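You operate a simulated robot arm through the tools that you are given. There is no shell and no other tool. Be economical: measure what you need, move in short steps, check, and stop when the job is done.

You run a simulated two-armed robot. Do the job below in one go: nothing can be reset, and whatever is moved stays where it is left.

## Task
Wipe the dust off the sample bench, slide the large board there, dome it and label it 57 pcs.
Fine: wipe first and put the cloth back; slide, do not lift; press the label on to the dome; the other label stays. What is to be rubbed or washed off counts as gone when no trace of it is left.

Only the result counts: the job must be done as asked and must still hold three seconds after the hand-in. Knocking over, shifting, dropping, spilling or breaking anything else fails it. Flat cloth is picked up by pressing the open fingertips on it (5 to 10 N) and closing them slowly along it; thin cloth reads only 2 to 8 mm in the jaws.

## Robot
Two 7-joint arms with two-finger parallel grippers on one trunk, on a base that drives. Base frame: it is fixed to the floor where the robot stands at the start and does not move with it; the origin is under the middle of the robot, x ahead of it, y to its left, z up; the surface under the hand at the start is at about z = 900. Units: mm, rad, N and s.
The left shoulder is at the start at [80, 131, 947], the right one opposite. With the tool pointing down near the work surface each hand reaches from about 380 to 840 mm from the robot's upright axis, wherever it stands, measured 20 degrees to its own side. Places, roughly: bench dust [500, 300, 900]; large cake (19x19x8 cm) [500, 100, 900]. Payload 1.57 kg a hand.
Tool frame (each hand has its own): the origin (TCP) lies between the finger pads and is the grasp point; the fingertips stand 30 mm ahead of it; z points along the fingers, y is the line along which they close. Largest opening 110 mm; finger width 24, thickness 12; the body of the gripper, 48 by 112 mm, starts 78 mm behind the TCP.
Orientation is told as [roll, pitch, yaw] about the base's x, y, z axes, in that order, counted from this pose: with the fingers straight down and closing along the base's y, the tool's x points along the base's -x, its y along +y and its z along -z.

## Interface
- The arms move only by the tool send_rows. It takes "left_commands", "right_commands" or both (then of equal length, played together; a hand with none holds still); each is a list of rows, each a list of 3 entries, a list of its own where there are three numbers: the turn, a rotation vector about the base's x, y, z in units of 4 degrees (1.0 is 4 degrees), then the shift along the base's x, y, z in units of 25 mm (1.0 is 25 mm), then the finger opening in mm, from 0 to 110. In form: [[[wx, wy, wz], [x, y, z], jaw], ...]. A call has 1 to 20 rows; each row shifts and turns the commanded pose from where the row before left it. A call with a number of a shift or a turn outside -1 to 1 is refused whole. Each row takes 0.2 s and may step no farther than 50 mm and 0.15 rad from the row before; otherwise, or with a gripper value out of range, the whole call is refused. A pose out of reach is approached as far as the arm can. The call stops where the force on the tool passes 90 N (or 10 N more than at its start, if that is more) or the arm is blocked; 0.2 s more then pass. The fingers move at their own pace (about 108 mm/s each) and stop on an object; they squeeze with about 29 N. The grip force told is the motor's: it shows also when the fingers shut on nothing. Time passes only in rows, and 0.2 s behind the last, so rows that do not move let the fingers close. It gives the time, the measured TCP pose, the force on the tool (base axes), the opening and the grip force at its end, in the units of the frame above (readings bear some noise), with the torque about the TCP (base axes, N m) and any sound that the robot's microphone picked up.
- Cameras (640 x 400 px; columns grow to the right, rows downward): "scene" is now at [-43.5, 21.7, 1445.6]; the picture's right is [0.30, -0.95, 0.00], its down [-0.46, -0.15, -0.87] and it looks along [0.83, 0.26, -0.49] (base axes); focal length 248 px, centre (320, 200). "left" rides on the left gripper at [70, -16, -141] in its tool frame; the picture's right is [0.23, 0.97, 0.00], its down [-0.86, 0.20, -0.48] and it looks along [-0.47, 0.11, 0.88] (tool axes); focal length 222 px, centre (320, 200). "right" rides on the right gripper at [70, 16, -141] in its tool frame; the picture's right is [-0.23, 0.97, 0.00], its down [-0.86, -0.20, -0.48] and it looks along [-0.47, -0.11, 0.88] (tool axes); focal length 222 px, centre (320, 200). There is no depth. A picture from a camera that has moved, and an enlarged one, comes with that camera's place and axes in the base frame and with its lens. The place of the scene camera against the robot may be out by one fixed shift of up to 25 mm in any direction.
- snapshot(camera): a new picture of that camera. It takes no simulated time.
- roll_base(legs): drives the robot by 1 to 6 legs, each [ahead, left, turn to the left] in mm, mm and rad, along the robot's own axes; the way and the turn of a leg run together, so that a leg with both is an arc; at most 1500 mm and 3.142 rad a leg. The arms and the cameras ride along, it lands a little off, and it stops where it bumps. It gives what a move gives.
- aim_head(pan, tilt): turns the head with the scene camera to pan (to the left, within 1.902 rad either way) and tilt (down, from -0.506 to 1.204), counted from straight ahead of the robot. It gives what a move gives.
- close_up(camera, box): a new picture of the part [left, top, right, bottom] of that camera's present view, enlarged. It takes no simulated time.
- sign_off(): hands the job in; it is judged then, once.

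Go step by step. Nothing tells you exact positions but the pictures and the camera data: compare them with the known pose of the tool, close in by small moves and look again before you grip or let go. The budget is 120 turns and 88 pictures, counting those below and the enlarged ones. Unless the task says otherwise, let go and move clear before handing in, and close with one line.

The tools are called after "Request:" by a JSON object that holds its "name" and its "arguments". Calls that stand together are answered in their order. send_rows: Moves the arms, as the interface text tells. Its arguments: {"type":"object","properties":{"left_commands":{"type":"array"},"right_commands":{"type":"array"}},"required":[]} The other tools are called the same way: roll_base (legs) drives the base; aim_head (pan, tilt) turns the head that bears the scene camera; snapshot (camera) takes a picture; close_up (camera, box) takes an enlarged picture of a part of a camera's view; sign_off () hands the job in.

At the start:

```text
time: 0.0
left_tool_pos: [380.5, 342.6, 1277.7]
left_tool_rot: [0.001, 0.001, 0.0]
left_wrist_force: [0.5, -0.6, -1.1]
left_ft_torque: [-0.01, -0.01, 0.01]
left_opening: 110.0
left_gripper_force: 0.0
right_tool_pos: [511.0, 3.6, 1227.7]
right_tool_rot: [-0.002, 0.0, 0.001]
right_wrist_force: [0.3, -1.4, 0.9]
right_ft_torque: [0.01, 0.01, 0.01]
right_opening: 110.1
right_gripper_force: 0.0
robot x, y, heading: [2.4, 1.4, -0.001]
head pan, tilt: [0.307, 0.508]
```

scene: 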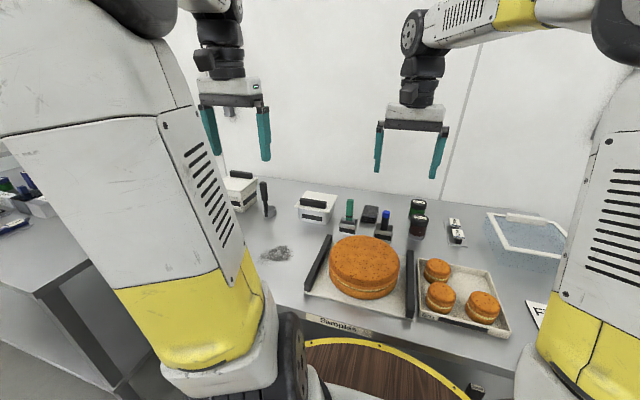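
right: 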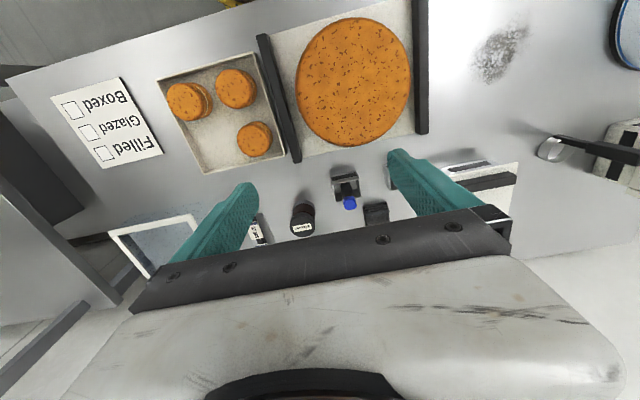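
left: 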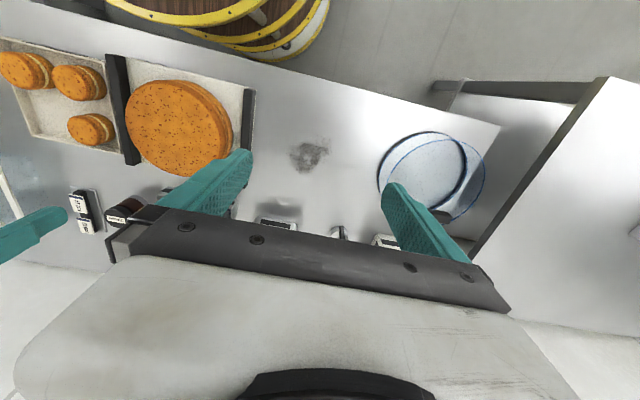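

I see a bench with a large cake on a board between two dark bars, a smaller tray with three cakes, a dust patch to the left, a transparent dome further left, and small items at the back. I will look at details before moving.

Request:
{"name": "close_up", "arguments": {"camera": "scene", "box": [220, 160, 480, 322]}}

Request:
{"name": "close_up", "arguments": {"camera": "left", "box": [220, 80, 520, 268]}}

Request:
{"name": "close_up", "arguments": {"camera": "scene", "box": [380, 180, 580, 305]}}

Request:
{"name": "aim_head", "arguments": {"pan": 0.75, "tilt": 0.75}}

Request:
{"name": "snapshot", "arguments": {"camera": "scene"}}

```text
2.46 times, centred on (350, 241) of scene
camera zoom: at [-43.5, 21.7, 1445.6], right [0.3, -0.95, 0.0], down [-0.46, -0.15, -0.87], along [0.83, 0.26, -0.49], focal length 609 px, centre (246, 99)
```

zoom: 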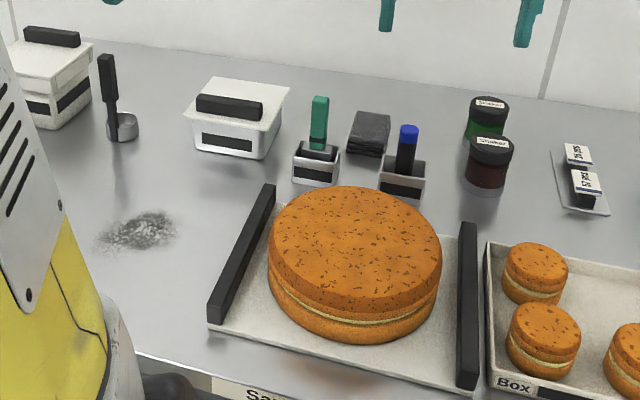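

```text
2.13 times, centred on (370, 174) of left
camera zoom: at [309.8, 325.7, 1419.5], right [-0.23, 0.97, 0.0], down [0.86, 0.2, 0.48], along [0.47, 0.11, -0.88], focal length 473 px, centre (214, 255)
```

zoom: 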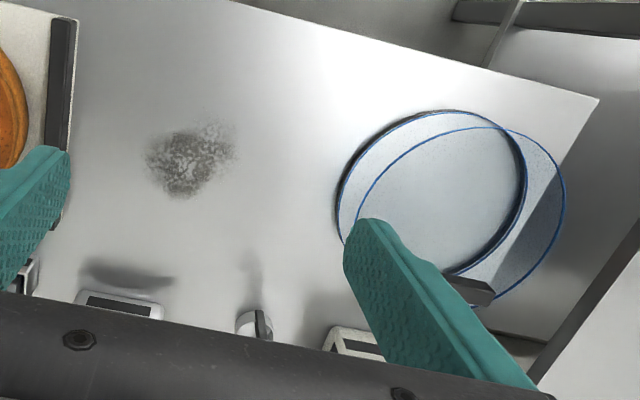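

```text
3.20 times, centred on (480, 242) of scene
camera zoom: at [-43.5, 21.7, 1445.6], right [0.3, -0.95, 0.0], down [-0.46, -0.15, -0.87], along [0.83, 0.26, -0.49], focal length 792 px, centre (-192, 64)
```

zoom: 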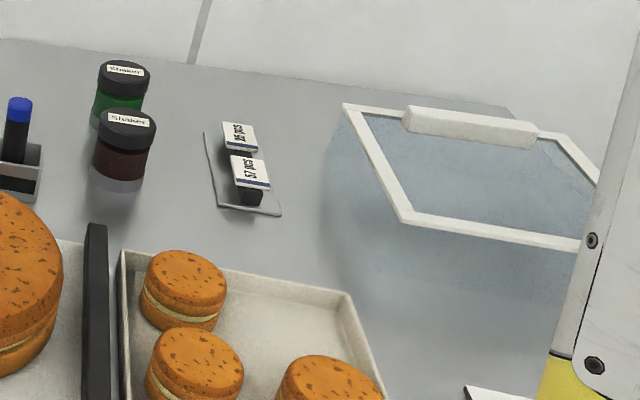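

```text
time: 0.9
left_tool_pos: [381.5, 341.7, 1276.5]
left_tool_rot: [0.002, 0.001, 0.001]
left_wrist_force: [-0.8, 0.2, -0.5]
left_ft_torque: [0.01, -0.01, 0.0]
left_opening: 110.1
left_gripper_force: 0.0
right_tool_pos: [512.7, 3.6, 1228.0]
right_tool_rot: [0.001, 0.002, 0.0]
right_wrist_force: [0.0, 0.1, 0.0]
right_ft_torque: [0.04, 0.04, 0.0]
right_opening: 109.9
right_gripper_force: 0.1
robot x, y, heading: [3.4, -0.9, -0.003]
head pan, tilt: [0.75, 0.75]
```

```text
81 pictures are left
camera scene: at [-69.4, 50.7, 1424.5], right [0.68, -0.73, 0.0], down [-0.5, -0.46, -0.73], along [0.54, 0.5, -0.68], focal length 248 px, centre (320, 200)
```

scene: 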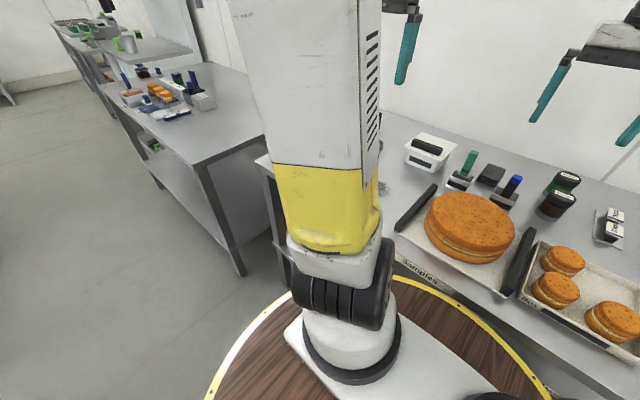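

The arm hides the left part of the bench. I'll zoom in on the back items and the label, and look at the other benches.

Request:
{"name": "close_up", "arguments": {"camera": "right", "box": [220, 120, 640, 260]}}

Request:
{"name": "close_up", "arguments": {"camera": "scene", "box": [370, 110, 640, 300]}}

Request:
{"name": "close_up", "arguments": {"camera": "scene", "box": [50, 0, 260, 130]}}

```text
1.52 times, centred on (430, 190) of right
camera zoom: at [443.1, 20.1, 1369.1], right [0.23, 0.97, 0.0], down [0.86, -0.2, 0.48], along [0.47, -0.11, -0.88], focal length 338 px, centre (152, 215)
```

zoom: 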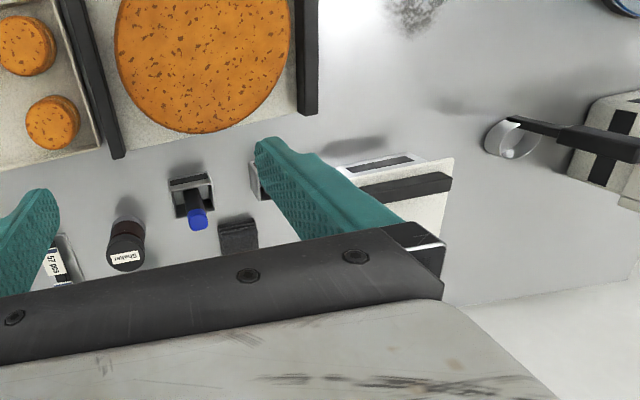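

```text
2.11 times, centred on (505, 205) of scene
camera zoom: at [-69.4, 50.7, 1424.5], right [0.68, -0.73, 0.0], down [-0.5, -0.46, -0.73], along [0.54, 0.5, -0.68], focal length 521 px, centre (-70, 190)
```

zoom: 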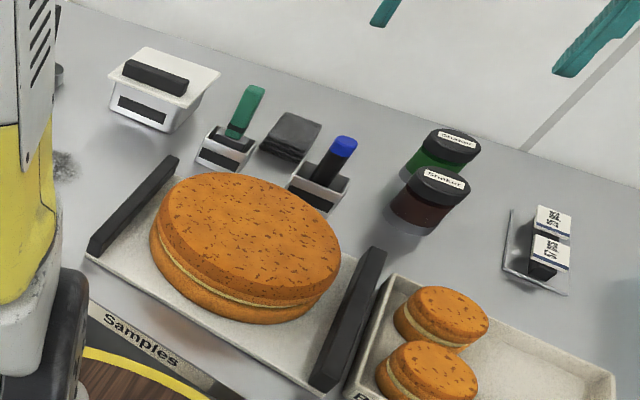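

```text
3.05 times, centred on (155, 65) of scene
camera zoom: at [-69.4, 50.7, 1424.5], right [0.68, -0.73, 0.0], down [-0.5, -0.46, -0.73], along [0.54, 0.5, -0.68], focal length 754 px, centre (823, 611)
```

zoom: 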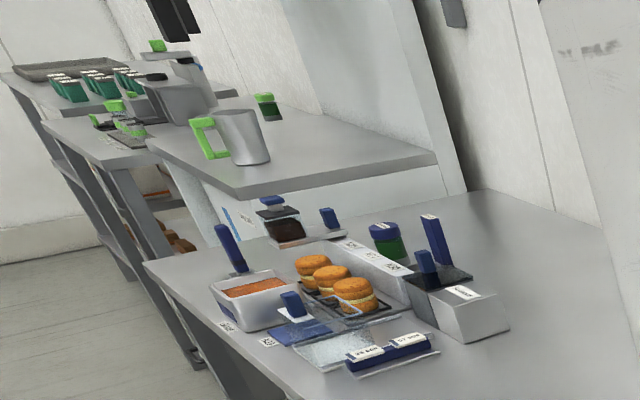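

The dust is near (500,300), the cloth looks like the dark folded pile near (748,87), the dome seems to be near (450,615), and the labels are near (750,-220). I'll move the left hand sideways to view the dome.

Request:
{"name": "send_rows", "arguments": {"left_commands": [[[0, 0, 0], [-1, 1, 0], 110], [[0, 0, 0], [-1, 1, 0], 110], [[0, 0, 0], [-1, 1, 0], 110], [[0, 0, 0], [0, 1, 0], 110], [[0, 0, 0], [0, 1, 0], 110], [[0, 0, 0], [0, 1, 0], 110], [[0, 0, 0], [0, 1, 0], 110], [[0, 0, 0], [0, 1, 0], 110]]}}

Request:
{"name": "snapshot", "arguments": {"camera": "left"}}

Request:
{"name": "aim_head", "arguments": {"pan": 0.3, "tilt": 0.7}}

Request:
{"name": "snapshot", "arguments": {"camera": "scene"}}

```text
time: 2.7
left_tool_pos: [305.0, 542.2, 1277.7]
left_tool_rot: [0.0, 0.001, 0.001]
left_wrist_force: [-0.1, -0.5, 0.3]
left_ft_torque: [0.01, 0.01, -0.02]
left_opening: 110.2
left_gripper_force: 0.0
right_tool_pos: [511.4, 2.5, 1226.8]
right_tool_rot: [0.001, 0.0, 0.0]
right_wrist_force: [-0.7, -0.7, -0.6]
right_ft_torque: [0.02, -0.05, 0.01]
right_opening: 110.1
right_gripper_force: 0.0
robot x, y, heading: [1.7, -2.8, -0.002]
head pan, tilt: [0.75, 0.75]
```

```text
77 pictures are left
camera left: at [234.8, 525.6, 1420.1], right [-0.23, 0.97, 0.0], down [0.85, 0.2, 0.48], along [0.47, 0.11, -0.88], focal length 222 px, centre (320, 200)
```

left: 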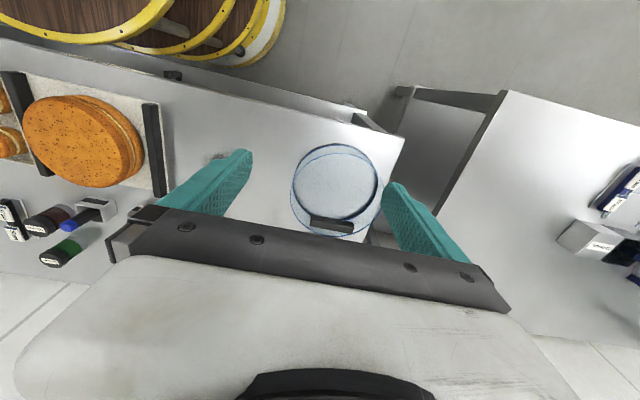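

```text
time: 3.6
left_tool_pos: [303.6, 542.4, 1277.8]
left_tool_rot: [0.001, -0.001, 0.0]
left_wrist_force: [-0.5, 0.5, 0.6]
left_ft_torque: [-0.01, 0.03, -0.01]
left_opening: 110.0
left_gripper_force: 0.1
right_tool_pos: [511.0, 3.7, 1227.2]
right_tool_rot: [0.0, 0.001, 0.0]
right_wrist_force: [0.2, -0.1, 0.3]
right_ft_torque: [-0.02, 0.01, 0.03]
right_opening: 110.1
right_gripper_force: 0.1
robot x, y, heading: [-0.9, -3.4, 0.002]
head pan, tilt: [0.3, 0.7]
```

```text
76 pictures are left
camera scene: at [-49.0, 19.5, 1428.7], right [0.3, -0.95, 0.0], down [-0.62, -0.19, -0.76], along [0.73, 0.23, -0.64], focal length 248 px, centre (320, 200)
```

scene: 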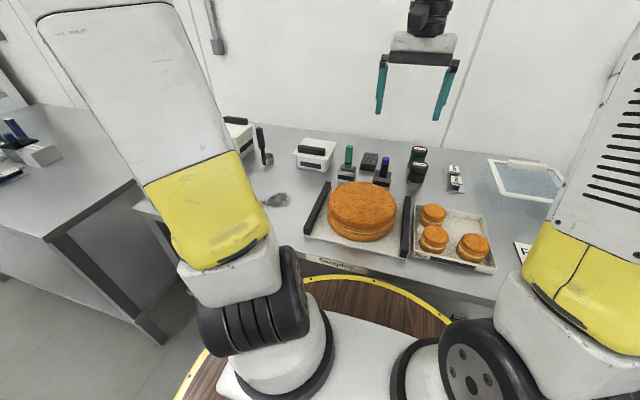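

The dome now stands clear; I'll enlarge it along with the label stand and the board.

Request:
{"name": "close_up", "arguments": {"camera": "left", "box": [250, 120, 430, 250]}}

Request:
{"name": "close_up", "arguments": {"camera": "left", "box": [0, 50, 260, 215]}}

Request:
{"name": "close_up", "arguments": {"camera": "scene", "box": [220, 120, 480, 282]}}

```text
3.08 times, centred on (340, 185) of left
camera zoom: at [235.0, 525.2, 1420.0], right [-0.23, 0.97, 0.0], down [0.86, 0.2, 0.48], along [0.47, 0.11, -0.88], focal length 684 px, centre (258, 246)
```

zoom: 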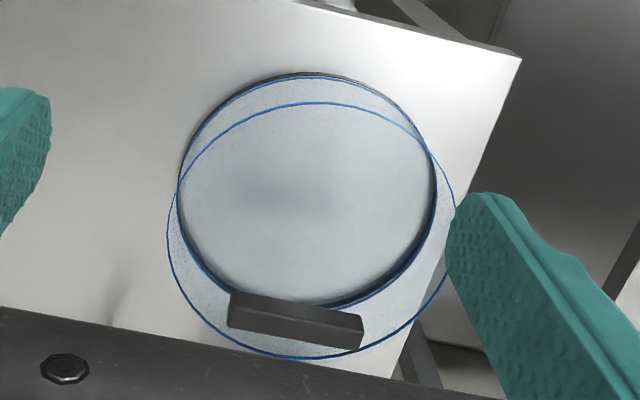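

```text
2.42 times, centred on (130, 132) of left
camera zoom: at [235.0, 525.2, 1420.0], right [-0.23, 0.97, 0.0], down [0.86, 0.2, 0.48], along [0.47, 0.11, -0.88], focal length 538 px, centre (781, 364)
```

zoom: 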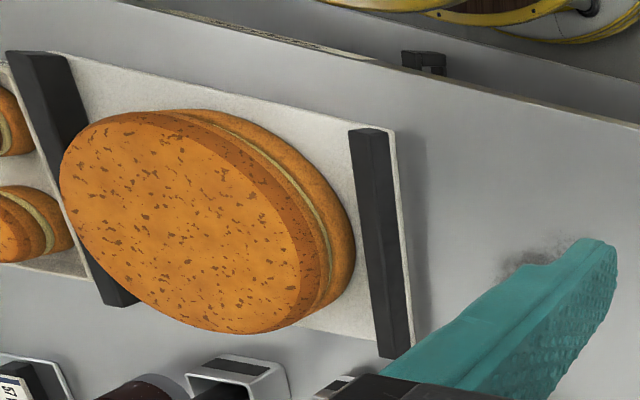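

```text
2.46 times, centred on (350, 201) of scene
camera zoom: at [-49.0, 19.5, 1428.7], right [0.3, -0.95, 0.0], down [-0.62, -0.19, -0.76], along [0.73, 0.23, -0.64], focal length 609 px, centre (246, 198)
```

zoom: 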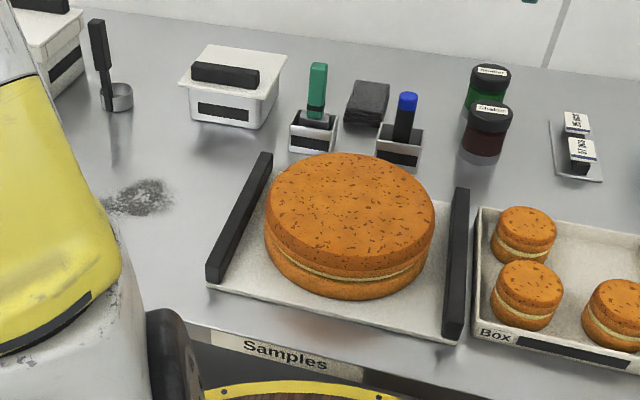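

The dome is round (about 214 mm across) with a raised dark handle; it fits between the board's bars over the cake. Next the right hand goes aside and the left hand goes over to look at the cloth.

Request:
{"name": "send_rows", "arguments": {"left_commands": [[[0, 0, 0], [0, -1, 0], 110], [[0, 0, 0], [0, -1, 0], 110], [[0, 0, 0], [0.5, -1, 0], 110], [[0, 0, 0], [0.7, -1, 0], 110], [[0, 0, 0], [0.7, -1, 0], 110], [[0, 0, 0], [0.7, -1, 0], 110], [[0, 0, 0], [0.7, -1, 0], 110], [[0, 0, 0], [0.7, -1, 0], 110], [[0, 0, 0], [0.7, -1, 0], 110], [[0, 0, 0], [0.7, -1, 0], 110], [[0, 0, 0], [0.7, -1, 0], 110], [[0, 0, 0], [0.7, -1, 0], 110], [[0, 0, 0], [0.7, -1, -0.2], 110], [[0, 0, 0], [0.7, -1, -1], 110], [[0, 0, 0], [0.7, -1, -1], 110], [[0, 0, 0], [0.7, -1, -1], 110], [[0, 0, 0], [0.7, -1, -1], 110], [[0, 0, 0], [0.7, -1, -1], 110]], "right_commands": [[[0, 0, 0], [-0.3, -1, 0], 110], [[0, 0, 0], [-0.3, -1, 0], 110], [[0, 0, 0], [-0.3, -1, 0], 110], [[0, 0, 0], [-0.3, -1, 0], 110], [[0, 0, 0], [-0.3, -1, 0], 110], [[0, 0, 0], [-0.3, -1, 0], 110], [[0, 0, 0], [-0.3, -1, 0], 110], [[0, 0, 0], [-0.3, -1, 0], 110], [[0, 0, 0], [-0.3, -1, 0], 110], [[0, 0, 0], [-0.3, -1, 0], 110], [[0, 0, 0], [-0.3, -1, 0], 110], [[0, 0, 0], [-0.3, -1, 0], 110], [[0, 0, 0], [0, 0, 0], 110], [[0, 0, 0], [0, 0, 0], 110], [[0, 0, 0], [0, 0, 0], 110], [[0, 0, 0], [0, 0, 0], 110], [[0, 0, 0], [0, 0, 0], 110], [[0, 0, 0], [0, 0, 0], 110]]}}

Request:
{"name": "snapshot", "arguments": {"camera": "left"}}

Request:
{"name": "snapshot", "arguments": {"camera": "scene"}}

```text
time: 7.4
left_tool_pos: [581.4, 92.3, 1149.8]
left_tool_rot: [0.001, -0.001, 0.0]
left_wrist_force: [-0.5, 0.2, 0.9]
left_ft_torque: [-0.03, -0.03, 0.01]
left_opening: 110.1
left_gripper_force: 0.0
right_tool_pos: [420.6, -296.5, 1227.9]
right_tool_rot: [0.0, -0.002, 0.0]
right_wrist_force: [0.6, 0.1, -0.4]
right_ft_torque: [-0.04, -0.02, 0.03]
right_opening: 109.9
right_gripper_force: 0.2
robot x, y, heading: [5.4, 1.9, -0.005]
head pan, tilt: [0.3, 0.7]
```

```text
72 pictures are left
camera left: at [511.4, 75.5, 1291.2], right [-0.23, 0.97, 0.0], down [0.86, 0.2, 0.48], along [0.47, 0.11, -0.88], focal length 222 px, centre (320, 200)
```

left: 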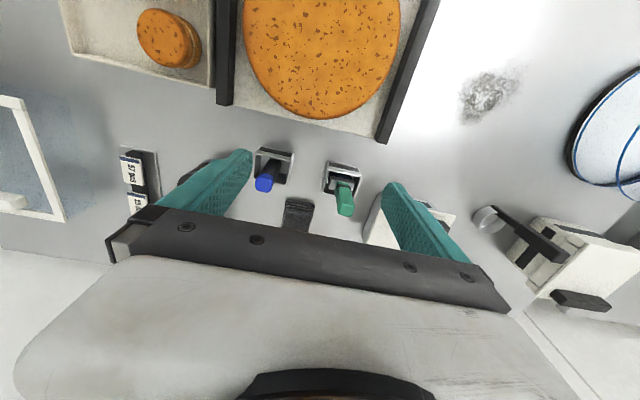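

```text
71 pictures are left
camera scene: at [-49.2, 19.5, 1428.7], right [0.3, -0.96, 0.0], down [-0.62, -0.19, -0.76], along [0.73, 0.23, -0.64], focal length 248 px, centre (320, 200)
```

scene: 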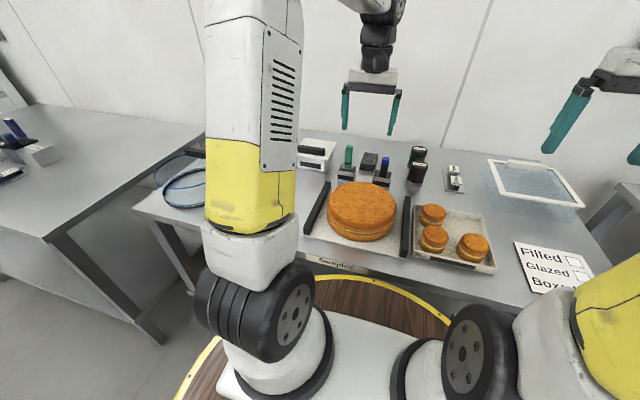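

The cloth lies near (750,85), with the marker holders in front of it. I'll move the left hand forward and down to get a better look from above it.

Request:
{"name": "send_rows", "arguments": {"left_commands": [[[0, 0, 0], [1, 0, -0.5], 110], [[0, 0, 0], [1, 0, -0.5], 110], [[0, 0, 0], [1, 0, -0.5], 110], [[0, 0, 0], [1, 0, -0.5], 110], [[0, 0, 0], [1, 0, -0.5], 110], [[0, 0, 0], [1, 0, -0.5], 110], [[0, 0, 0], [0.5, -0.2, 0], 110]]}}

Request:
{"name": "snapshot", "arguments": {"camera": "left"}}

```text
time: 9.0
left_tool_pos: [743.3, 88.3, 1074.1]
left_tool_rot: [0.0, 0.0, 0.0]
left_wrist_force: [-0.6, 2.1, 0.1]
left_ft_torque: [-0.02, -0.01, -0.02]
left_opening: 109.9
left_gripper_force: 0.0
right_tool_pos: [420.0, -296.1, 1226.5]
right_tool_rot: [0.001, -0.001, -0.001]
right_wrist_force: [-0.5, -0.5, 0.8]
right_ft_torque: [-0.04, -0.01, -0.03]
right_opening: 109.9
right_gripper_force: 0.0
robot x, y, heading: [1.5, -0.5, 0.002]
head pan, tilt: [0.3, 0.7]
```

```text
70 pictures are left
camera left: at [672.8, 70.8, 1214.8], right [-0.23, 0.97, 0.0], down [0.86, 0.2, 0.48], along [0.47, 0.11, -0.88], focal length 222 px, centre (320, 200)
```

left: 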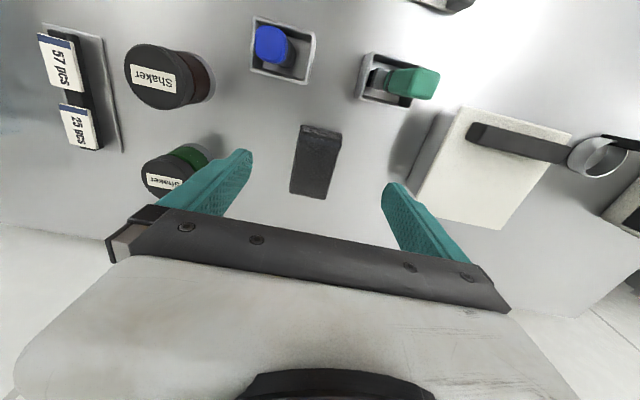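

The cloth pile is centred around (772,88), about 55 mm wide along y. I'll move over it and descend.

Request:
{"name": "send_rows", "arguments": {"left_commands": [[[0, 0, 0], [1, 0, -1], 90], [[0, 0, 0], [0, 0, -1], 90], [[0, 0, 0], [0, 0, -1], 90], [[0, 0, 0], [0, 0, -0.8], 90]]}}

Request:
{"name": "snapshot", "arguments": {"camera": "left"}}

```text
time: 10.0
left_tool_pos: [767.6, 86.1, 976.7]
left_tool_rot: [0.001, -0.001, -0.002]
left_wrist_force: [0.6, -0.8, 0.4]
left_ft_torque: [0.02, 0.03, -0.02]
left_opening: 90.1
left_gripper_force: 0.1
right_tool_pos: [420.4, -296.4, 1226.4]
right_tool_rot: [0.0, 0.0, -0.001]
right_wrist_force: [0.9, 0.9, -0.8]
right_ft_torque: [-0.03, -0.02, 0.0]
right_opening: 109.9
right_gripper_force: 0.1
robot x, y, heading: [1.8, 2.0, -0.0]
head pan, tilt: [0.3, 0.7]
```

```text
69 pictures are left
camera left: at [698.3, 69.9, 1118.9], right [-0.23, 0.97, 0.0], down [0.86, 0.2, 0.48], along [0.47, 0.11, -0.88], focal length 222 px, centre (320, 200)
```

left: 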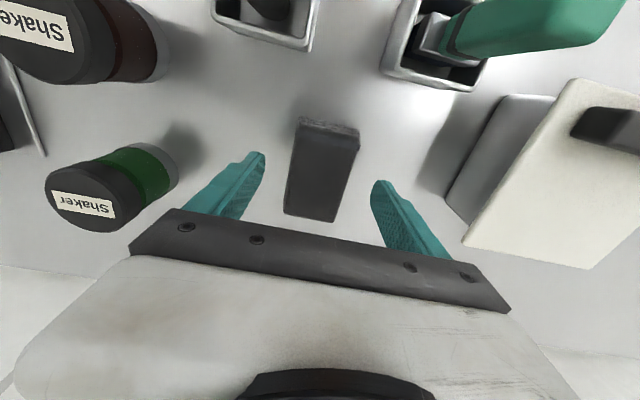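

The cloth is squarely between the fingers, with clear sides. I'll go down and close on it.

Request:
{"name": "send_rows", "arguments": {"left_commands": [[[0, 0, 0], [0.4, 0.15, -0.6], 90], [[0, 0, 0], [0, 0, -0.6], 90], [[0, 0, 0], [0, 0, -0.4], 90], [[0, 0, 0], [0, 0, 0], 40], [[0, 0, 0], [0, 0, 0], 0], [[0, 0, 0], [0, 0, 0], 0], [[0, 0, 0], [0, 0, 0], 0]]}}

Request:
{"name": "snapshot", "arguments": {"camera": "left"}}

```text
time: 11.6
left_tool_pos: [777.9, 91.4, 937.5]
left_tool_rot: [-0.001, 0.001, -0.001]
left_wrist_force: [-0.7, -0.1, 0.3]
left_ft_torque: [0.02, -0.05, -0.01]
left_opening: 59.0
left_gripper_force: 28.9
right_tool_pos: [420.0, -296.6, 1226.2]
right_tool_rot: [0.0, 0.0, 0.001]
right_wrist_force: [0.1, -0.3, -0.1]
right_ft_torque: [0.03, 0.01, 0.0]
right_opening: 109.9
right_gripper_force: 0.2
robot x, y, heading: [-2.9, 5.7, -0.002]
head pan, tilt: [0.3, 0.7]
```

```text
68 pictures are left
camera left: at [707.3, 74.5, 1079.4], right [-0.23, 0.97, 0.0], down [0.86, 0.2, 0.48], along [0.47, 0.11, -0.88], focal length 222 px, centre (320, 200)
```

left: 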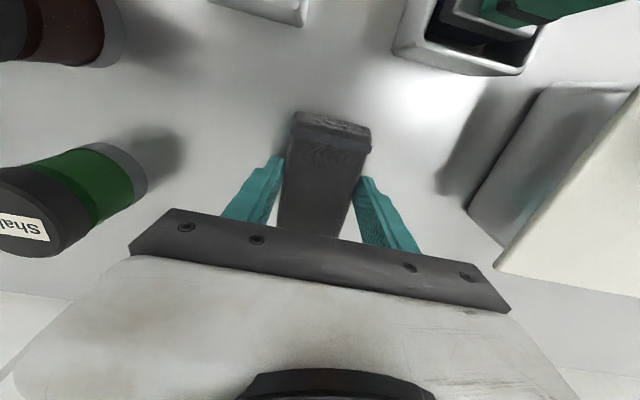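

I hold the cloth (59 mm). I'll lift it clear of the marker holders and carry it over to the dust near (470,338).

Request:
{"name": "send_rows", "arguments": {"left_commands": [[[0, 0, 0], [0, 0, 1], 0], [[0, 0, 0], [0, 0, 1], 0], [[0, 0, 0], [0, 0, 1], 0], [[0, 0, 0], [0, 0, 1], 0], [[0, 0, 0], [0, 0, 1], 0], [[0, 0, 0], [0, 0, 1], 0], [[0, 0, 0], [0, 0, 1], 0], [[0, 0, 0], [-1, 0.8, 0], 0], [[0, 0, 0], [-1, 0.8, 0], 0], [[0, 0, 0], [-1, 0.8, 0], 0], [[0, 0, 0], [-1, 0.8, 0], 0], [[0, 0, 0], [-1, 0.8, 0], 0], [[0, 0, 0], [-1, 0.8, 0], 0], [[0, 0, 0], [-1, 0.8, 0], 0], [[0, 0, 0], [-1, 0.8, 0], 0], [[0, 0, 0], [-1, 0.8, 0], 0], [[0, 0, 0], [-1, 0.8, 0], 0], [[0, 0, 0], [-1, 0.8, 0], 0], [[0, 0, 0], [-1, 0.8, 0], 0], [[0, 0, 0], [-0.4, 0.2, 0], 0]]}}

Request:
{"name": "snapshot", "arguments": {"camera": "left"}}

```text
time: 15.8
left_tool_pos: [462.2, 338.8, 1110.4]
left_tool_rot: [0.0, 0.0, 0.0]
left_wrist_force: [0.4, 0.4, -1.4]
left_ft_torque: [0.02, 0.03, 0.0]
left_opening: 59.2
left_gripper_force: 29.1
left hand out of reach, approached as far as the arm can: row 7
right_tool_pos: [420.7, -297.2, 1226.8]
right_tool_rot: [-0.002, 0.0, 0.001]
right_wrist_force: [0.2, -0.5, 0.3]
right_ft_torque: [0.02, 0.04, 0.02]
right_opening: 109.9
right_gripper_force: 0.0
robot x, y, heading: [-0.6, 2.6, 0.001]
head pan, tilt: [0.3, 0.7]
```

```text
67 pictures are left
camera left: at [393.1, 321.4, 1252.1], right [-0.23, 0.97, 0.0], down [0.86, 0.2, 0.48], along [0.47, 0.11, -0.88], focal length 222 px, centre (320, 200)
```

left: 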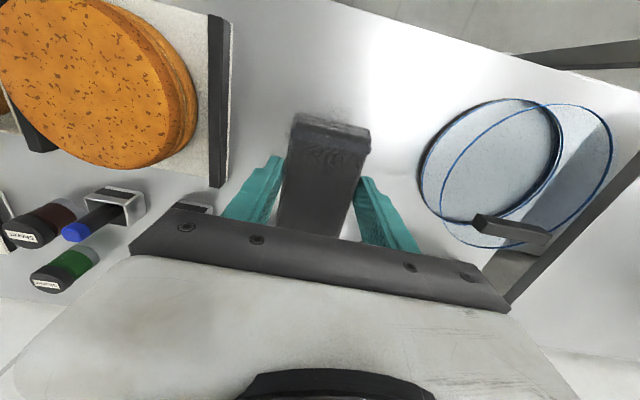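

The board's left edge is near y=199, clear of the dust. I'll lower the cloth onto the dust.

Request:
{"name": "send_rows", "arguments": {"left_commands": [[[0, 0, 0], [0, 0, -1], 0], [[0, 0, 0], [0, 0, -1], 0], [[0, 0, 0], [0, 0, -1], 0], [[0, 0, 0], [0, 0, -1], 0], [[0, 0, 0], [0, 0, -1], 0], [[0, 0, 0], [0, 0, -1], 0], [[0, 0, 0], [0, 0, -0.4], 0], [[0, 0, 0], [0, 0, -0.2], 0], [[0, 0, 0], [0, 0, -0.2], 0], [[0, 0, 0], [0, 0, -0.1], 0]]}}

Request:
{"name": "snapshot", "arguments": {"camera": "left"}}

```text
time: 18.0
left_tool_pos: [464.1, 337.9, 938.9]
left_tool_rot: [-0.001, 0.0, 0.002]
left_wrist_force: [0.1, -0.6, -1.1]
left_ft_torque: [-0.02, 0.02, -0.01]
left_opening: 59.1
left_gripper_force: 29.1
right_tool_pos: [419.8, -296.3, 1227.6]
right_tool_rot: [-0.001, -0.002, -0.001]
right_wrist_force: [0.5, -0.2, -0.2]
right_ft_torque: [-0.04, -0.03, -0.01]
right_opening: 110.1
right_gripper_force: 0.2
robot x, y, heading: [0.3, -0.4, -0.002]
head pan, tilt: [0.3, 0.7]
```

```text
66 pictures are left
camera left: at [393.9, 320.3, 1080.8], right [-0.23, 0.97, 0.0], down [0.86, 0.2, 0.48], along [0.47, 0.11, -0.88], focal length 222 px, centre (320, 200)
```

left: 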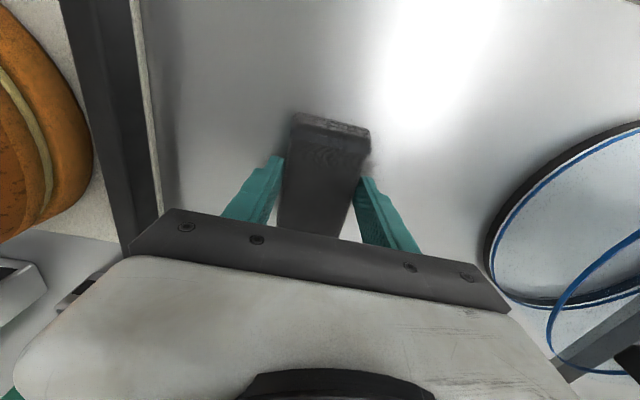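

Just above contact. I press down in small steps.

Request:
{"name": "send_rows", "arguments": {"left_commands": [[[0, 0, 0], [0, 0, -0.06], 0], [[0, 0, 0], [0, 0, -0.06], 0], [[0, 0, 0], [0, 0, -0.04], 0]]}}

```text
time: 18.8
left_tool_pos: [464.2, 337.4, 936.1]
left_tool_rot: [0.002, -0.002, -0.001]
left_wrist_force: [-7.0, -3.0, 40.0]
left_ft_torque: [-0.16, 0.26, 0.01]
left_opening: 59.4
left_gripper_force: 28.5
right_tool_pos: [418.8, -296.9, 1227.5]
right_tool_rot: [0.0, 0.0, 0.0]
right_wrist_force: [1.2, 0.1, -0.2]
right_ft_torque: [-0.01, 0.01, -0.02]
right_opening: 110.1
right_gripper_force: 0.1
robot x, y, heading: [-0.6, -1.3, 0.004]
head pan, tilt: [0.3, 0.7]
```

Contact at about z=937 with 40 N; I'll ease off a bit and wipe in strokes.

Request:
{"name": "send_rows", "arguments": {"left_commands": [[[0, 0, 0], [0, 0, 0.06], 0], [[0, 0, 0], [-1, 0, 0], 0], [[0, 0, 0], [-0.8, 0, 0], 0], [[0, 0, 0], [0, -1, 0], 0], [[0, 0, 0], [0, -0.8, 0], 0], [[0, 0, 0], [1, 0, 0], 0], [[0, 0, 0], [1, 0, 0], 0], [[0, 0, 0], [1, 0, 0], 0], [[0, 0, 0], [1, 0, 0], 0], [[0, 0, 0], [0, 0.9, 0], 0], [[0, 0, 0], [-1, 0, 0], 0], [[0, 0, 0], [-1, 0, 0], 0], [[0, 0, 0], [-1, 0, 0], 0], [[0, 0, 0], [-1, 0, 0], 0], [[0, 0, 0], [0, 0.9, 0], 0], [[0, 0, 0], [1, 0, 0], 0], [[0, 0, 0], [1, 0, 0], 0], [[0, 0, 0], [1, 0, 0], 0], [[0, 0, 0], [1, 0, 0], 0]]}}

Request:
{"name": "send_rows", "arguments": {"left_commands": [[[0, 0, 0], [0, 0.9, 0], 0], [[0, 0, 0], [-1, 0, 0], 0], [[0, 0, 0], [-1, 0, 0], 0], [[0, 0, 0], [-1, 0, 0], 0], [[0, 0, 0], [-1, 0, 0], 0], [[0, 0, 0], [0, 0.9, 0], 0], [[0, 0, 0], [1, 0, 0], 0], [[0, 0, 0], [1, 0, 0], 0], [[0, 0, 0], [1, 0, 0], 0], [[0, 0, 0], [1, 0, 0], 0], [[0, 0, 0], [0, 0.6, 0], 0], [[0, 0, 0], [-1, 0, 0], 0], [[0, 0, 0], [-1, 0, 0], 0], [[0, 0, 0], [-1, 0, 0], 0], [[0, 0, 0], [-1, 0, 0], 0]]}}

Request:
{"name": "snapshot", "arguments": {"camera": "left"}}

```text
time: 22.8
left_tool_pos: [521.8, 336.3, 936.6]
left_tool_rot: [0.0, 0.0, -0.001]
left_wrist_force: [0.1, -0.1, -0.6]
left_ft_torque: [0.0, 0.01, 0.0]
left_opening: 58.9
left_gripper_force: 29.0
right_tool_pos: [420.2, -296.6, 1227.0]
right_tool_rot: [0.0, 0.0, 0.0]
right_wrist_force: [-0.1, 0.2, 0.6]
right_ft_torque: [0.03, -0.03, -0.01]
right_opening: 110.0
right_gripper_force: 0.0
robot x, y, heading: [-3.2, 0.9, -0.003]
head pan, tilt: [0.3, 0.7]
```

```text
time: 26.0
left_tool_pos: [417.0, 396.0, 935.7]
left_tool_rot: [0.001, -0.001, 0.0]
left_wrist_force: [-0.4, 0.0, 0.0]
left_ft_torque: [0.0, 0.0, 0.01]
left_opening: 59.0
left_gripper_force: 28.6
right_tool_pos: [420.9, -296.1, 1227.4]
right_tool_rot: [0.0, 0.0, -0.001]
right_wrist_force: [0.2, -0.3, 0.0]
right_ft_torque: [-0.02, -0.01, -0.05]
right_opening: 109.9
right_gripper_force: 0.1
robot x, y, heading: [-0.2, 3.2, 0.003]
head pan, tilt: [0.3, 0.7]
```

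```text
65 pictures are left
camera left: at [347.7, 378.7, 1077.6], right [-0.23, 0.97, 0.0], down [0.85, 0.2, 0.48], along [0.47, 0.11, -0.88], focal length 222 px, centre (320, 200)
```

left: 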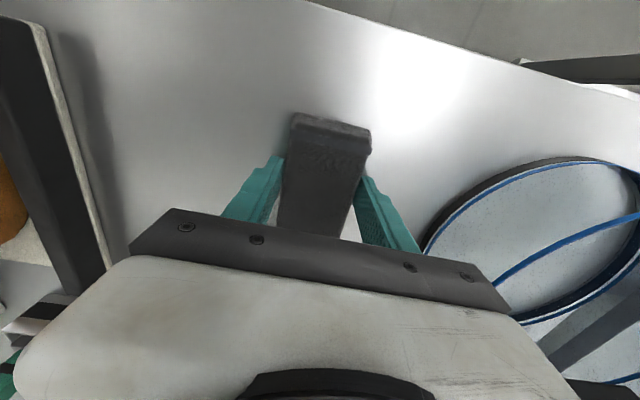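

The force has dropped to zero, so the cloth may have shifted in the fingers. I'll lift and look at the dust.

Request:
{"name": "send_rows", "arguments": {"left_commands": [[[0, 0, 0], [0, 0, 1], 0], [[0, 0, 0], [-1, 0, 1], 0], [[0, 0, 0], [-1, 0, 1], 0], [[0, 0, 0], [-0.5, 0, 1], 0], [[0, 0, 0], [0, -0.5, 1], 0], [[0, 0, 0], [0, -0.5, 1], 0]]}}

Request:
{"name": "snapshot", "arguments": {"camera": "left"}}

```text
time: 27.4
left_tool_pos: [354.2, 373.6, 1087.1]
left_tool_rot: [0.0, 0.0, 0.0]
left_wrist_force: [-0.1, 0.8, 0.0]
left_ft_torque: [0.01, 0.02, 0.02]
left_opening: 59.1
left_gripper_force: 28.3
right_tool_pos: [420.4, -295.7, 1227.8]
right_tool_rot: [0.002, 0.001, 0.0]
right_wrist_force: [-0.1, 0.6, -0.1]
right_ft_torque: [-0.01, -0.01, 0.0]
right_opening: 109.9
right_gripper_force: 0.0
robot x, y, heading: [-2.0, -0.7, 0.0]
head pan, tilt: [0.3, 0.7]
```

```text
64 pictures are left
camera left: at [284.8, 357.0, 1228.6], right [-0.23, 0.97, 0.0], down [0.86, 0.2, 0.48], along [0.47, 0.11, -0.88], focal length 222 px, centre (320, 200)
```

left: 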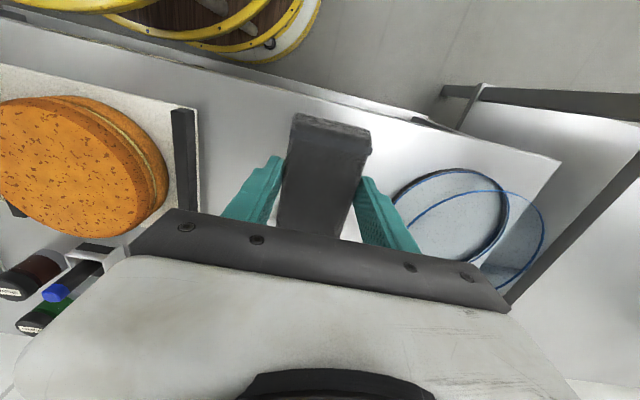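

The cloth hides the dust area from here; I'll shift the hand to see it.

Request:
{"name": "send_rows", "arguments": {"left_commands": [[[0, 0, 0], [1, 0.8, 0.6], 0], [[0, 0, 0], [1, 0.8, 0.6], 0], [[0, 0, 0], [1, 0.8, 0], 0], [[0, 0, 0], [1, 0.8, 0], 0], [[0, 0, 0], [1, 0.8, 0], 0]]}}

Request:
{"name": "close_up", "arguments": {"camera": "left", "box": [80, 0, 400, 200]}}

```text
time: 28.6
left_tool_pos: [481.5, 471.9, 1116.5]
left_tool_rot: [0.0, 0.0, 0.0]
left_wrist_force: [0.4, -0.2, 0.4]
left_ft_torque: [0.04, -0.02, 0.0]
left_opening: 58.7
left_gripper_force: 29.0
right_tool_pos: [419.9, -295.8, 1226.2]
right_tool_rot: [0.0, 0.0, -0.002]
right_wrist_force: [-0.3, -0.5, -0.4]
right_ft_torque: [-0.01, -0.04, 0.04]
right_opening: 110.2
right_gripper_force: 0.1
robot x, y, heading: [1.2, 3.3, -0.001]
head pan, tilt: [0.3, 0.7]
```

```text
2.00 times, centred on (240, 100) of left
camera zoom: at [412.0, 454.5, 1257.9], right [-0.23, 0.97, 0.0], down [0.85, 0.2, 0.48], along [0.47, 0.11, -0.88], focal length 444 px, centre (480, 400)
```

zoom: 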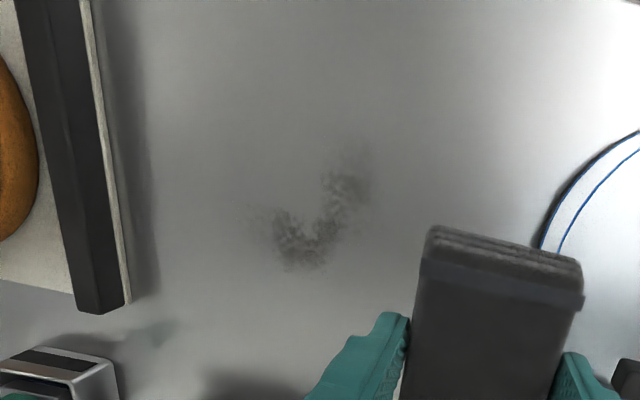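

Part of the dust is gone; remnants remain near (502,334) and (452,364). I'll go back and wipe again with gentler, steadier pressure.

Request:
{"name": "send_rows", "arguments": {"left_commands": [[[0, 0, 0], [0.2, -1, 0], 0], [[0, 0, 0], [0.2, -1, 0], 0], [[0, 0, 0], [0.2, -1, 0], 0], [[0, 0, 0], [0.2, -1, 0], 0], [[0, 0, 0], [0, -1, -1], 0], [[0, 0, 0], [0, -0.5, -1], 0], [[0, 0, 0], [0, 0, -1], 0], [[0, 0, 0], [0, 0, -1], 0], [[0, 0, 0], [0, 0, -1], 0], [[0, 0, 0], [0, 0, -1], 0], [[0, 0, 0], [0, 0, -0.8], 0], [[0, 0, 0], [0, 0, -0.3], 0], [[0, 0, 0], [0, 0, -0.1], 0]]}}

Request:
{"name": "send_rows", "arguments": {"left_commands": [[[0, 0, 0], [0, 0, -0.04], 0]]}}

```text
time: 31.4
left_tool_pos: [503.3, 334.1, 936.1]
left_tool_rot: [0.001, 0.0, -0.001]
left_wrist_force: [0.7, -0.3, -0.6]
left_ft_torque: [0.01, 0.0, 0.01]
left_opening: 59.1
left_gripper_force: 28.9
right_tool_pos: [420.7, -297.0, 1226.7]
right_tool_rot: [0.0, 0.0, -0.001]
right_wrist_force: [0.1, 0.3, 0.6]
right_ft_torque: [0.0, 0.04, 0.02]
right_opening: 109.9
right_gripper_force: 0.0
robot x, y, heading: [-1.7, -0.3, -0.002]
head pan, tilt: [0.3, 0.7]
```

```text
time: 31.8
left_tool_pos: [501.1, 333.8, 935.6]
left_tool_rot: [0.001, 0.0, -0.002]
left_wrist_force: [-1.1, 0.2, -0.1]
left_ft_torque: [-0.01, -0.01, -0.01]
left_opening: 59.1
left_gripper_force: 28.5
right_tool_pos: [420.2, -295.6, 1226.9]
right_tool_rot: [0.0, 0.0, -0.002]
right_wrist_force: [0.7, -0.3, 0.3]
right_ft_torque: [0.03, -0.01, 0.0]
right_opening: 109.9
right_gripper_force: 0.0
robot x, y, heading: [0.5, 2.4, 0.003]
head pan, tilt: [0.3, 0.7]
```

Request:
{"name": "send_rows", "arguments": {"left_commands": [[[0, 0, 0], [0, 0, -0.04], 0]]}}

Request:
{"name": "send_rows", "arguments": {"left_commands": [[[0, 0, 0], [0, 0, -0.04], 0]]}}

```text
time: 32.2
left_tool_pos: [502.5, 333.0, 933.7]
left_tool_rot: [-0.001, 0.0, -0.001]
left_wrist_force: [0.1, -0.2, 1.5]
left_ft_torque: [-0.01, 0.08, 0.04]
left_opening: 59.0
left_gripper_force: 29.3
right_tool_pos: [420.1, -296.1, 1227.9]
right_tool_rot: [-0.001, 0.0, 0.0]
right_wrist_force: [-1.1, -0.2, -0.2]
right_ft_torque: [-0.01, 0.01, 0.01]
right_opening: 110.1
right_gripper_force: 0.0
robot x, y, heading: [-4.7, -0.5, 0.0]
head pan, tilt: [0.3, 0.7]
```

```text
time: 32.6
left_tool_pos: [501.5, 333.3, 934.3]
left_tool_rot: [0.001, -0.001, 0.001]
left_wrist_force: [0.6, -0.8, 13.0]
left_ft_torque: [-0.09, 0.59, 0.02]
left_opening: 59.1
left_gripper_force: 28.8
right_tool_pos: [419.9, -296.1, 1227.6]
right_tool_rot: [0.001, -0.001, 0.0]
right_wrist_force: [-0.5, 0.2, 0.1]
right_ft_torque: [0.03, 0.05, -0.04]
right_opening: 110.0
right_gripper_force: 0.1
robot x, y, heading: [-1.7, 1.4, 0.001]
head pan, tilt: [0.3, 0.7]
```

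Contact at 13 N. Now short strokes over the remnants.

Request:
{"name": "send_rows", "arguments": {"left_commands": [[[0, 0, 0], [0.6, 0, 0], 0], [[0, 0, 0], [0.6, 0, 0], 0], [[0, 0, 0], [0, -0.6, 0], 0], [[0, 0, 0], [-0.7, 0, 0], 0], [[0, 0, 0], [-0.7, 0, 0], 0], [[0, 0, 0], [-0.7, 0, 0], 0], [[0, 0, 0], [-0.7, 0, 0], 0], [[0, 0, 0], [-0.7, 0, 0], 0], [[0, 0, 0], [0, 0.6, 0], 0], [[0, 0, 0], [0.7, 0, 0], 0], [[0, 0, 0], [0.7, 0, 0], 0], [[0, 0, 0], [0.7, 0, 0], 0], [[0, 0, 0], [0.7, 0, 0], 0], [[0, 0, 0], [0.7, 0, 0], 0]]}}

Request:
{"name": "send_rows", "arguments": {"left_commands": [[[0, 0, 0], [0, 0.7, 0], 0], [[0, 0, 0], [-0.7, 0, 0], 0], [[0, 0, 0], [-0.7, 0, 0], 0], [[0, 0, 0], [-0.7, 0, 0], 0], [[0, 0, 0], [-0.7, 0, 0], 0], [[0, 0, 0], [-0.7, 0, 0], 0], [[0, 0, 0], [0, 0.7, 0], 0], [[0, 0, 0], [0.7, 0, 0], 0], [[0, 0, 0], [0.7, 0, 0], 0], [[0, 0, 0], [0.7, 0, 0], 0], [[0, 0, 0], [0.7, 0, 0], 0], [[0, 0, 0], [0.7, 0, 0], 0]]}}

```text
time: 35.6
left_tool_pos: [531.6, 334.1, 931.8]
left_tool_rot: [0.001, -0.001, 0.001]
left_wrist_force: [0.0, 0.0, -0.1]
left_ft_torque: [-0.01, -0.02, 0.03]
left_opening: 59.0
left_gripper_force: 29.1
right_tool_pos: [420.7, -295.9, 1225.9]
right_tool_rot: [-0.001, 0.0, -0.001]
right_wrist_force: [0.0, 0.2, 1.2]
right_ft_torque: [0.0, 0.01, 0.0]
right_opening: 109.8
right_gripper_force: 0.1
robot x, y, heading: [-3.4, -0.4, -0.002]
head pan, tilt: [0.3, 0.7]
```

```text
time: 38.2
left_tool_pos: [532.4, 369.7, 933.7]
left_tool_rot: [0.001, -0.001, -0.001]
left_wrist_force: [0.2, -0.8, -0.6]
left_ft_torque: [0.01, -0.02, -0.02]
left_opening: 59.1
left_gripper_force: 28.6
right_tool_pos: [420.6, -295.2, 1225.9]
right_tool_rot: [0.0, -0.001, -0.001]
right_wrist_force: [-0.8, 0.1, -0.1]
right_ft_torque: [-0.01, -0.03, -0.02]
right_opening: 109.9
right_gripper_force: 0.1
robot x, y, heading: [-0.8, 1.0, -0.0]
head pan, tilt: [0.3, 0.7]
```

The cloth slowly creeps up in the fingers. I'll set it down, regrip it higher and press again.

Request:
{"name": "send_rows", "arguments": {"left_commands": [[[0, 0, 0], [0, 0, 0], 75], [[0, 0, 0], [0, 0, 0], 75], [[0, 0, 0], [0, 0, 0.36], 75], [[0, 0, 0], [0, 0, 0], 0], [[0, 0, 0], [0, 0, 0], 0], [[0, 0, 0], [0, 0, 0], 0]]}}

Request:
{"name": "snapshot", "arguments": {"camera": "left"}}

```text
time: 39.6
left_tool_pos: [532.0, 370.6, 941.1]
left_tool_rot: [0.0, 0.0, 0.001]
left_wrist_force: [-0.3, -0.6, -0.1]
left_ft_torque: [0.0, -0.03, 0.03]
left_opening: 59.0
left_gripper_force: 29.0
right_tool_pos: [420.8, -295.8, 1226.6]
right_tool_rot: [0.0, 0.001, 0.001]
right_wrist_force: [0.4, 0.7, 0.0]
right_ft_torque: [0.01, 0.0, -0.01]
right_opening: 110.0
right_gripper_force: 0.2
robot x, y, heading: [1.4, 1.2, -0.005]
head pan, tilt: [0.3, 0.7]
```

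```text
62 pictures are left
camera left: at [461.6, 352.9, 1083.4], right [-0.23, 0.97, 0.0], down [0.86, 0.2, 0.48], along [0.47, 0.11, -0.88], focal length 222 px, centre (320, 200)
```

left: 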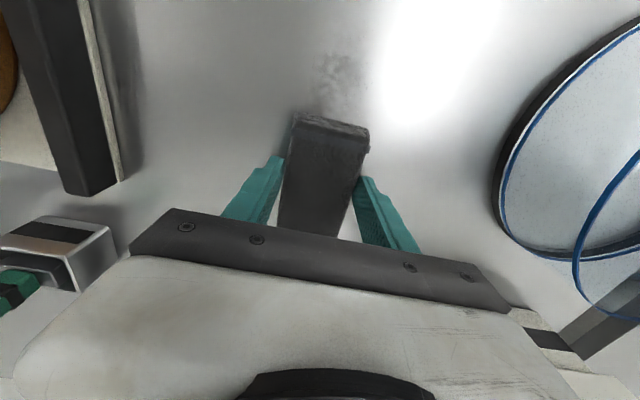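

The last remnant is near (454,366), straight ahead of the cloth's near edge. I'll press and draw the cloth over it.

Request:
{"name": "send_rows", "arguments": {"left_commands": [[[0, 0, 0], [0, 0, -0.06], 0], [[0, 0, 0], [0, 0, -0.04], 0]]}}

```text
time: 40.2
left_tool_pos: [532.1, 369.1, 941.2]
left_tool_rot: [0.003, -0.003, 0.002]
left_wrist_force: [-1.3, 1.9, 23.8]
left_ft_torque: [-0.12, 0.56, -0.04]
left_opening: 59.0
left_gripper_force: 29.3
right_tool_pos: [419.7, -296.4, 1227.2]
right_tool_rot: [0.001, 0.001, 0.002]
right_wrist_force: [-0.2, -0.1, -0.3]
right_ft_torque: [0.03, 0.0, 0.02]
right_opening: 110.0
right_gripper_force: 0.1
robot x, y, heading: [0.2, -0.3, 0.006]
head pan, tilt: [0.3, 0.7]
```

Request:
{"name": "send_rows", "arguments": {"left_commands": [[[0, 0, 0], [-0.7, -0.1, 0], 0], [[0, 0, 0], [-0.7, -0.1, 0], 0], [[0, 0, 0], [-0.7, -0.1, 0], 0], [[0, 0, 0], [-0.7, 0, -0.02], 0], [[0, 0, 0], [-0.7, 0, 0], 0], [[0, 0, 0], [-0.7, 0, -0.02], 0], [[0, 0, 0], [-0.7, 0, 0], 0], [[0, 0, 0], [0, 0.4, -0.02], 0], [[0, 0, 0], [0.7, 0, 0], 0], [[0, 0, 0], [0.7, 0, 0], 0], [[0, 0, 0], [0.7, 0, -0.02], 0], [[0, 0, 0], [0.7, 0, 0], 0], [[0, 0, 0], [0, 0.5, 0], 0], [[0, 0, 0], [-0.7, 0, -0.02], 0], [[0, 0, 0], [-0.7, 0, 0], 0], [[0, 0, 0], [-0.7, 0, -0.02], 0], [[0, 0, 0], [-0.7, 0, 0], 0]]}}

Request:
{"name": "send_rows", "arguments": {"left_commands": [[[0, 0, 0], [0, 0, 1], 0], [[0, 0, 0], [0.5, 0, 1], 0], [[0, 0, 0], [0.6, 1, 1], 0], [[0, 0, 0], [0.6, 1, 1], 0], [[0, 0, 0], [0.5, 1, 1], 0], [[0, 0, 0], [0.5, 1, 1], 0], [[0, 0, 0], [0.5, 0, 1], 0]]}}

Request:
{"name": "close_up", "arguments": {"camera": "left", "box": [80, 0, 400, 200]}}

```text
time: 43.8
left_tool_pos: [410.5, 384.2, 936.7]
left_tool_rot: [0.002, -0.004, -0.002]
left_wrist_force: [6.5, 0.3, 18.3]
left_ft_torque: [-0.17, 0.29, 0.02]
left_opening: 58.8
left_gripper_force: 29.0
right_tool_pos: [421.5, -297.6, 1227.0]
right_tool_rot: [0.0, 0.001, -0.001]
right_wrist_force: [0.0, 0.3, -1.2]
right_ft_torque: [-0.03, 0.0, 0.01]
right_opening: 110.2
right_gripper_force: 0.0
robot x, y, heading: [-2.9, -0.7, 0.002]
head pan, tilt: [0.3, 0.7]
```

```text
time: 45.4
left_tool_pos: [487.4, 485.0, 1111.7]
left_tool_rot: [0.0, 0.001, -0.001]
left_wrist_force: [0.4, 0.7, -0.7]
left_ft_torque: [-0.03, -0.01, 0.02]
left_opening: 58.9
left_gripper_force: 29.2
right_tool_pos: [420.3, -296.4, 1227.1]
right_tool_rot: [0.0, 0.0, -0.001]
right_wrist_force: [-0.2, 0.4, 0.2]
right_ft_torque: [-0.01, -0.01, 0.0]
right_opening: 110.2
right_gripper_force: 0.0
robot x, y, heading: [0.3, 5.3, 0.0]
head pan, tilt: [0.3, 0.7]
```

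```text
2.00 times, centred on (240, 100) of left
camera zoom: at [416.5, 467.9, 1253.6], right [-0.23, 0.97, 0.0], down [0.86, 0.2, 0.48], along [0.47, 0.11, -0.88], focal length 444 px, centre (480, 400)
```

zoom: 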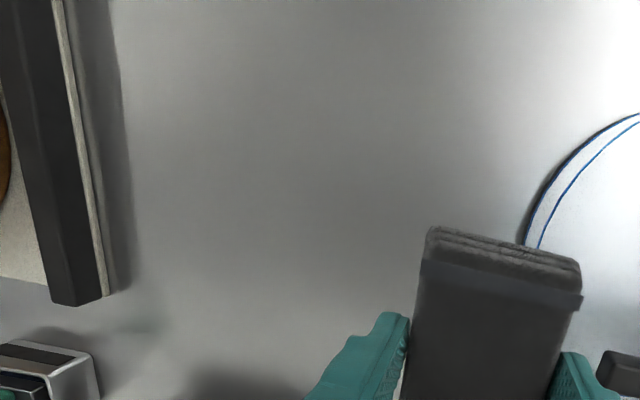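

The area looks clean; one enlargement to be sure no specks are left.

Request:
{"name": "close_up", "arguments": {"camera": "left", "box": [150, 20, 310, 150]}}

Request:
{"name": "close_up", "arguments": {"camera": "scene", "box": [220, 150, 380, 250]}}

```text
3.08 times, centred on (230, 85) of left
camera zoom: at [416.5, 467.9, 1253.6], right [-0.23, 0.97, 0.0], down [0.86, 0.2, 0.48], along [0.47, 0.11, -0.88], focal length 684 px, centre (597, 554)
```

zoom: 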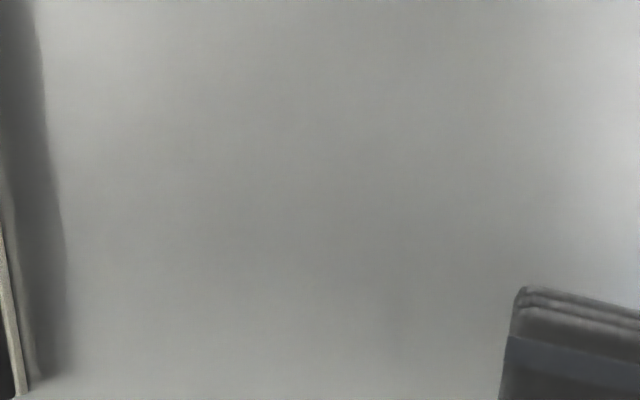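

```text
4.00 times, centred on (300, 200) of scene
camera zoom: at [-48.9, 19.5, 1428.7], right [0.3, -0.96, 0.0], down [-0.62, -0.19, -0.76], along [0.73, 0.23, -0.64], focal length 990 px, centre (400, 200)
```

zoom: 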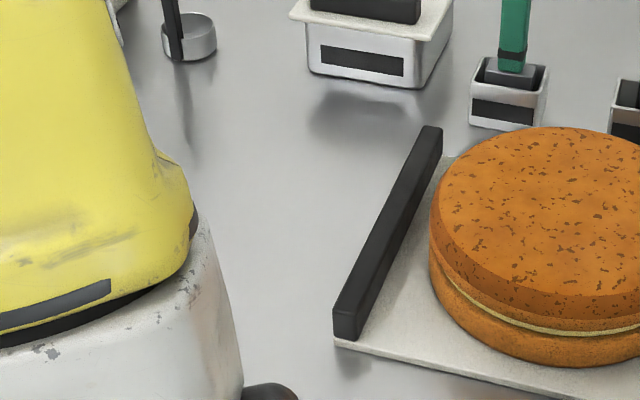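

Clean. Now I carry the cloth back to its place at (778,91).

Request:
{"name": "send_rows", "arguments": {"left_commands": [[[0, 0, 0], [0.73, -0.985, -0.5], 0], [[0, 0, 0], [0.73, -0.985, -0.5], 0], [[0, 0, 0], [0.73, -0.985, 0], 0], [[0, 0, 0], [0.73, -0.985, 0], 0], [[0, 0, 0], [0.73, -0.985, 0], 0], [[0, 0, 0], [0.73, -0.985, 0], 0], [[0, 0, 0], [0.73, -0.985, 0], 0], [[0, 0, 0], [0.73, -0.985, 0], 0], [[0, 0, 0], [0.73, -0.985, 0], 0], [[0, 0, 0], [0.73, -0.985, 0], 0], [[0, 0, 0], [0.73, -0.985, 0], 0], [[0, 0, 0], [0.73, -0.985, 0], 0], [[0, 0, 0], [0.73, -0.985, 0], 0], [[0, 0, 0], [0.73, -0.985, 0], 0], [[0, 0, 0], [0.73, -0.985, 0], 0], [[0, 0, 0], [0.73, -0.985, 0], 0], [[0, 0, 0], [0, 0, -1], 0], [[0, 0, 0], [0, 0, -1], 0], [[0, 0, 0], [0, 0, -1], 0]]}}

Request:
{"name": "snapshot", "arguments": {"camera": "left"}}

```text
time: 49.4
left_tool_pos: [780.7, 91.4, 1011.6]
left_tool_rot: [0.001, 0.001, 0.001]
left_wrist_force: [-0.2, 0.0, -0.3]
left_ft_torque: [-0.02, 0.05, 0.04]
left_opening: 59.3
left_gripper_force: 29.2
right_tool_pos: [420.4, -296.0, 1226.7]
right_tool_rot: [0.001, 0.0, 0.0]
right_wrist_force: [-0.2, 0.0, -0.5]
right_ft_torque: [-0.01, -0.01, -0.01]
right_opening: 110.0
right_gripper_force: 0.0
robot x, y, heading: [-0.9, -2.4, -0.007]
head pan, tilt: [0.3, 0.7]
```

```text
58 pictures are left
camera left: at [710.2, 74.6, 1153.5], right [-0.23, 0.97, 0.0], down [0.85, 0.2, 0.48], along [0.47, 0.11, -0.88], focal length 222 px, centre (320, 200)
```

left: 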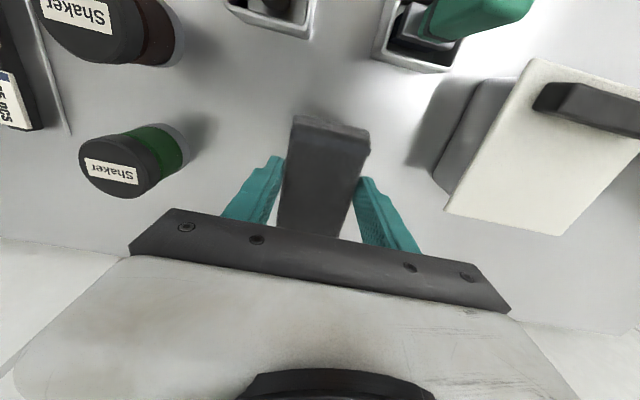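

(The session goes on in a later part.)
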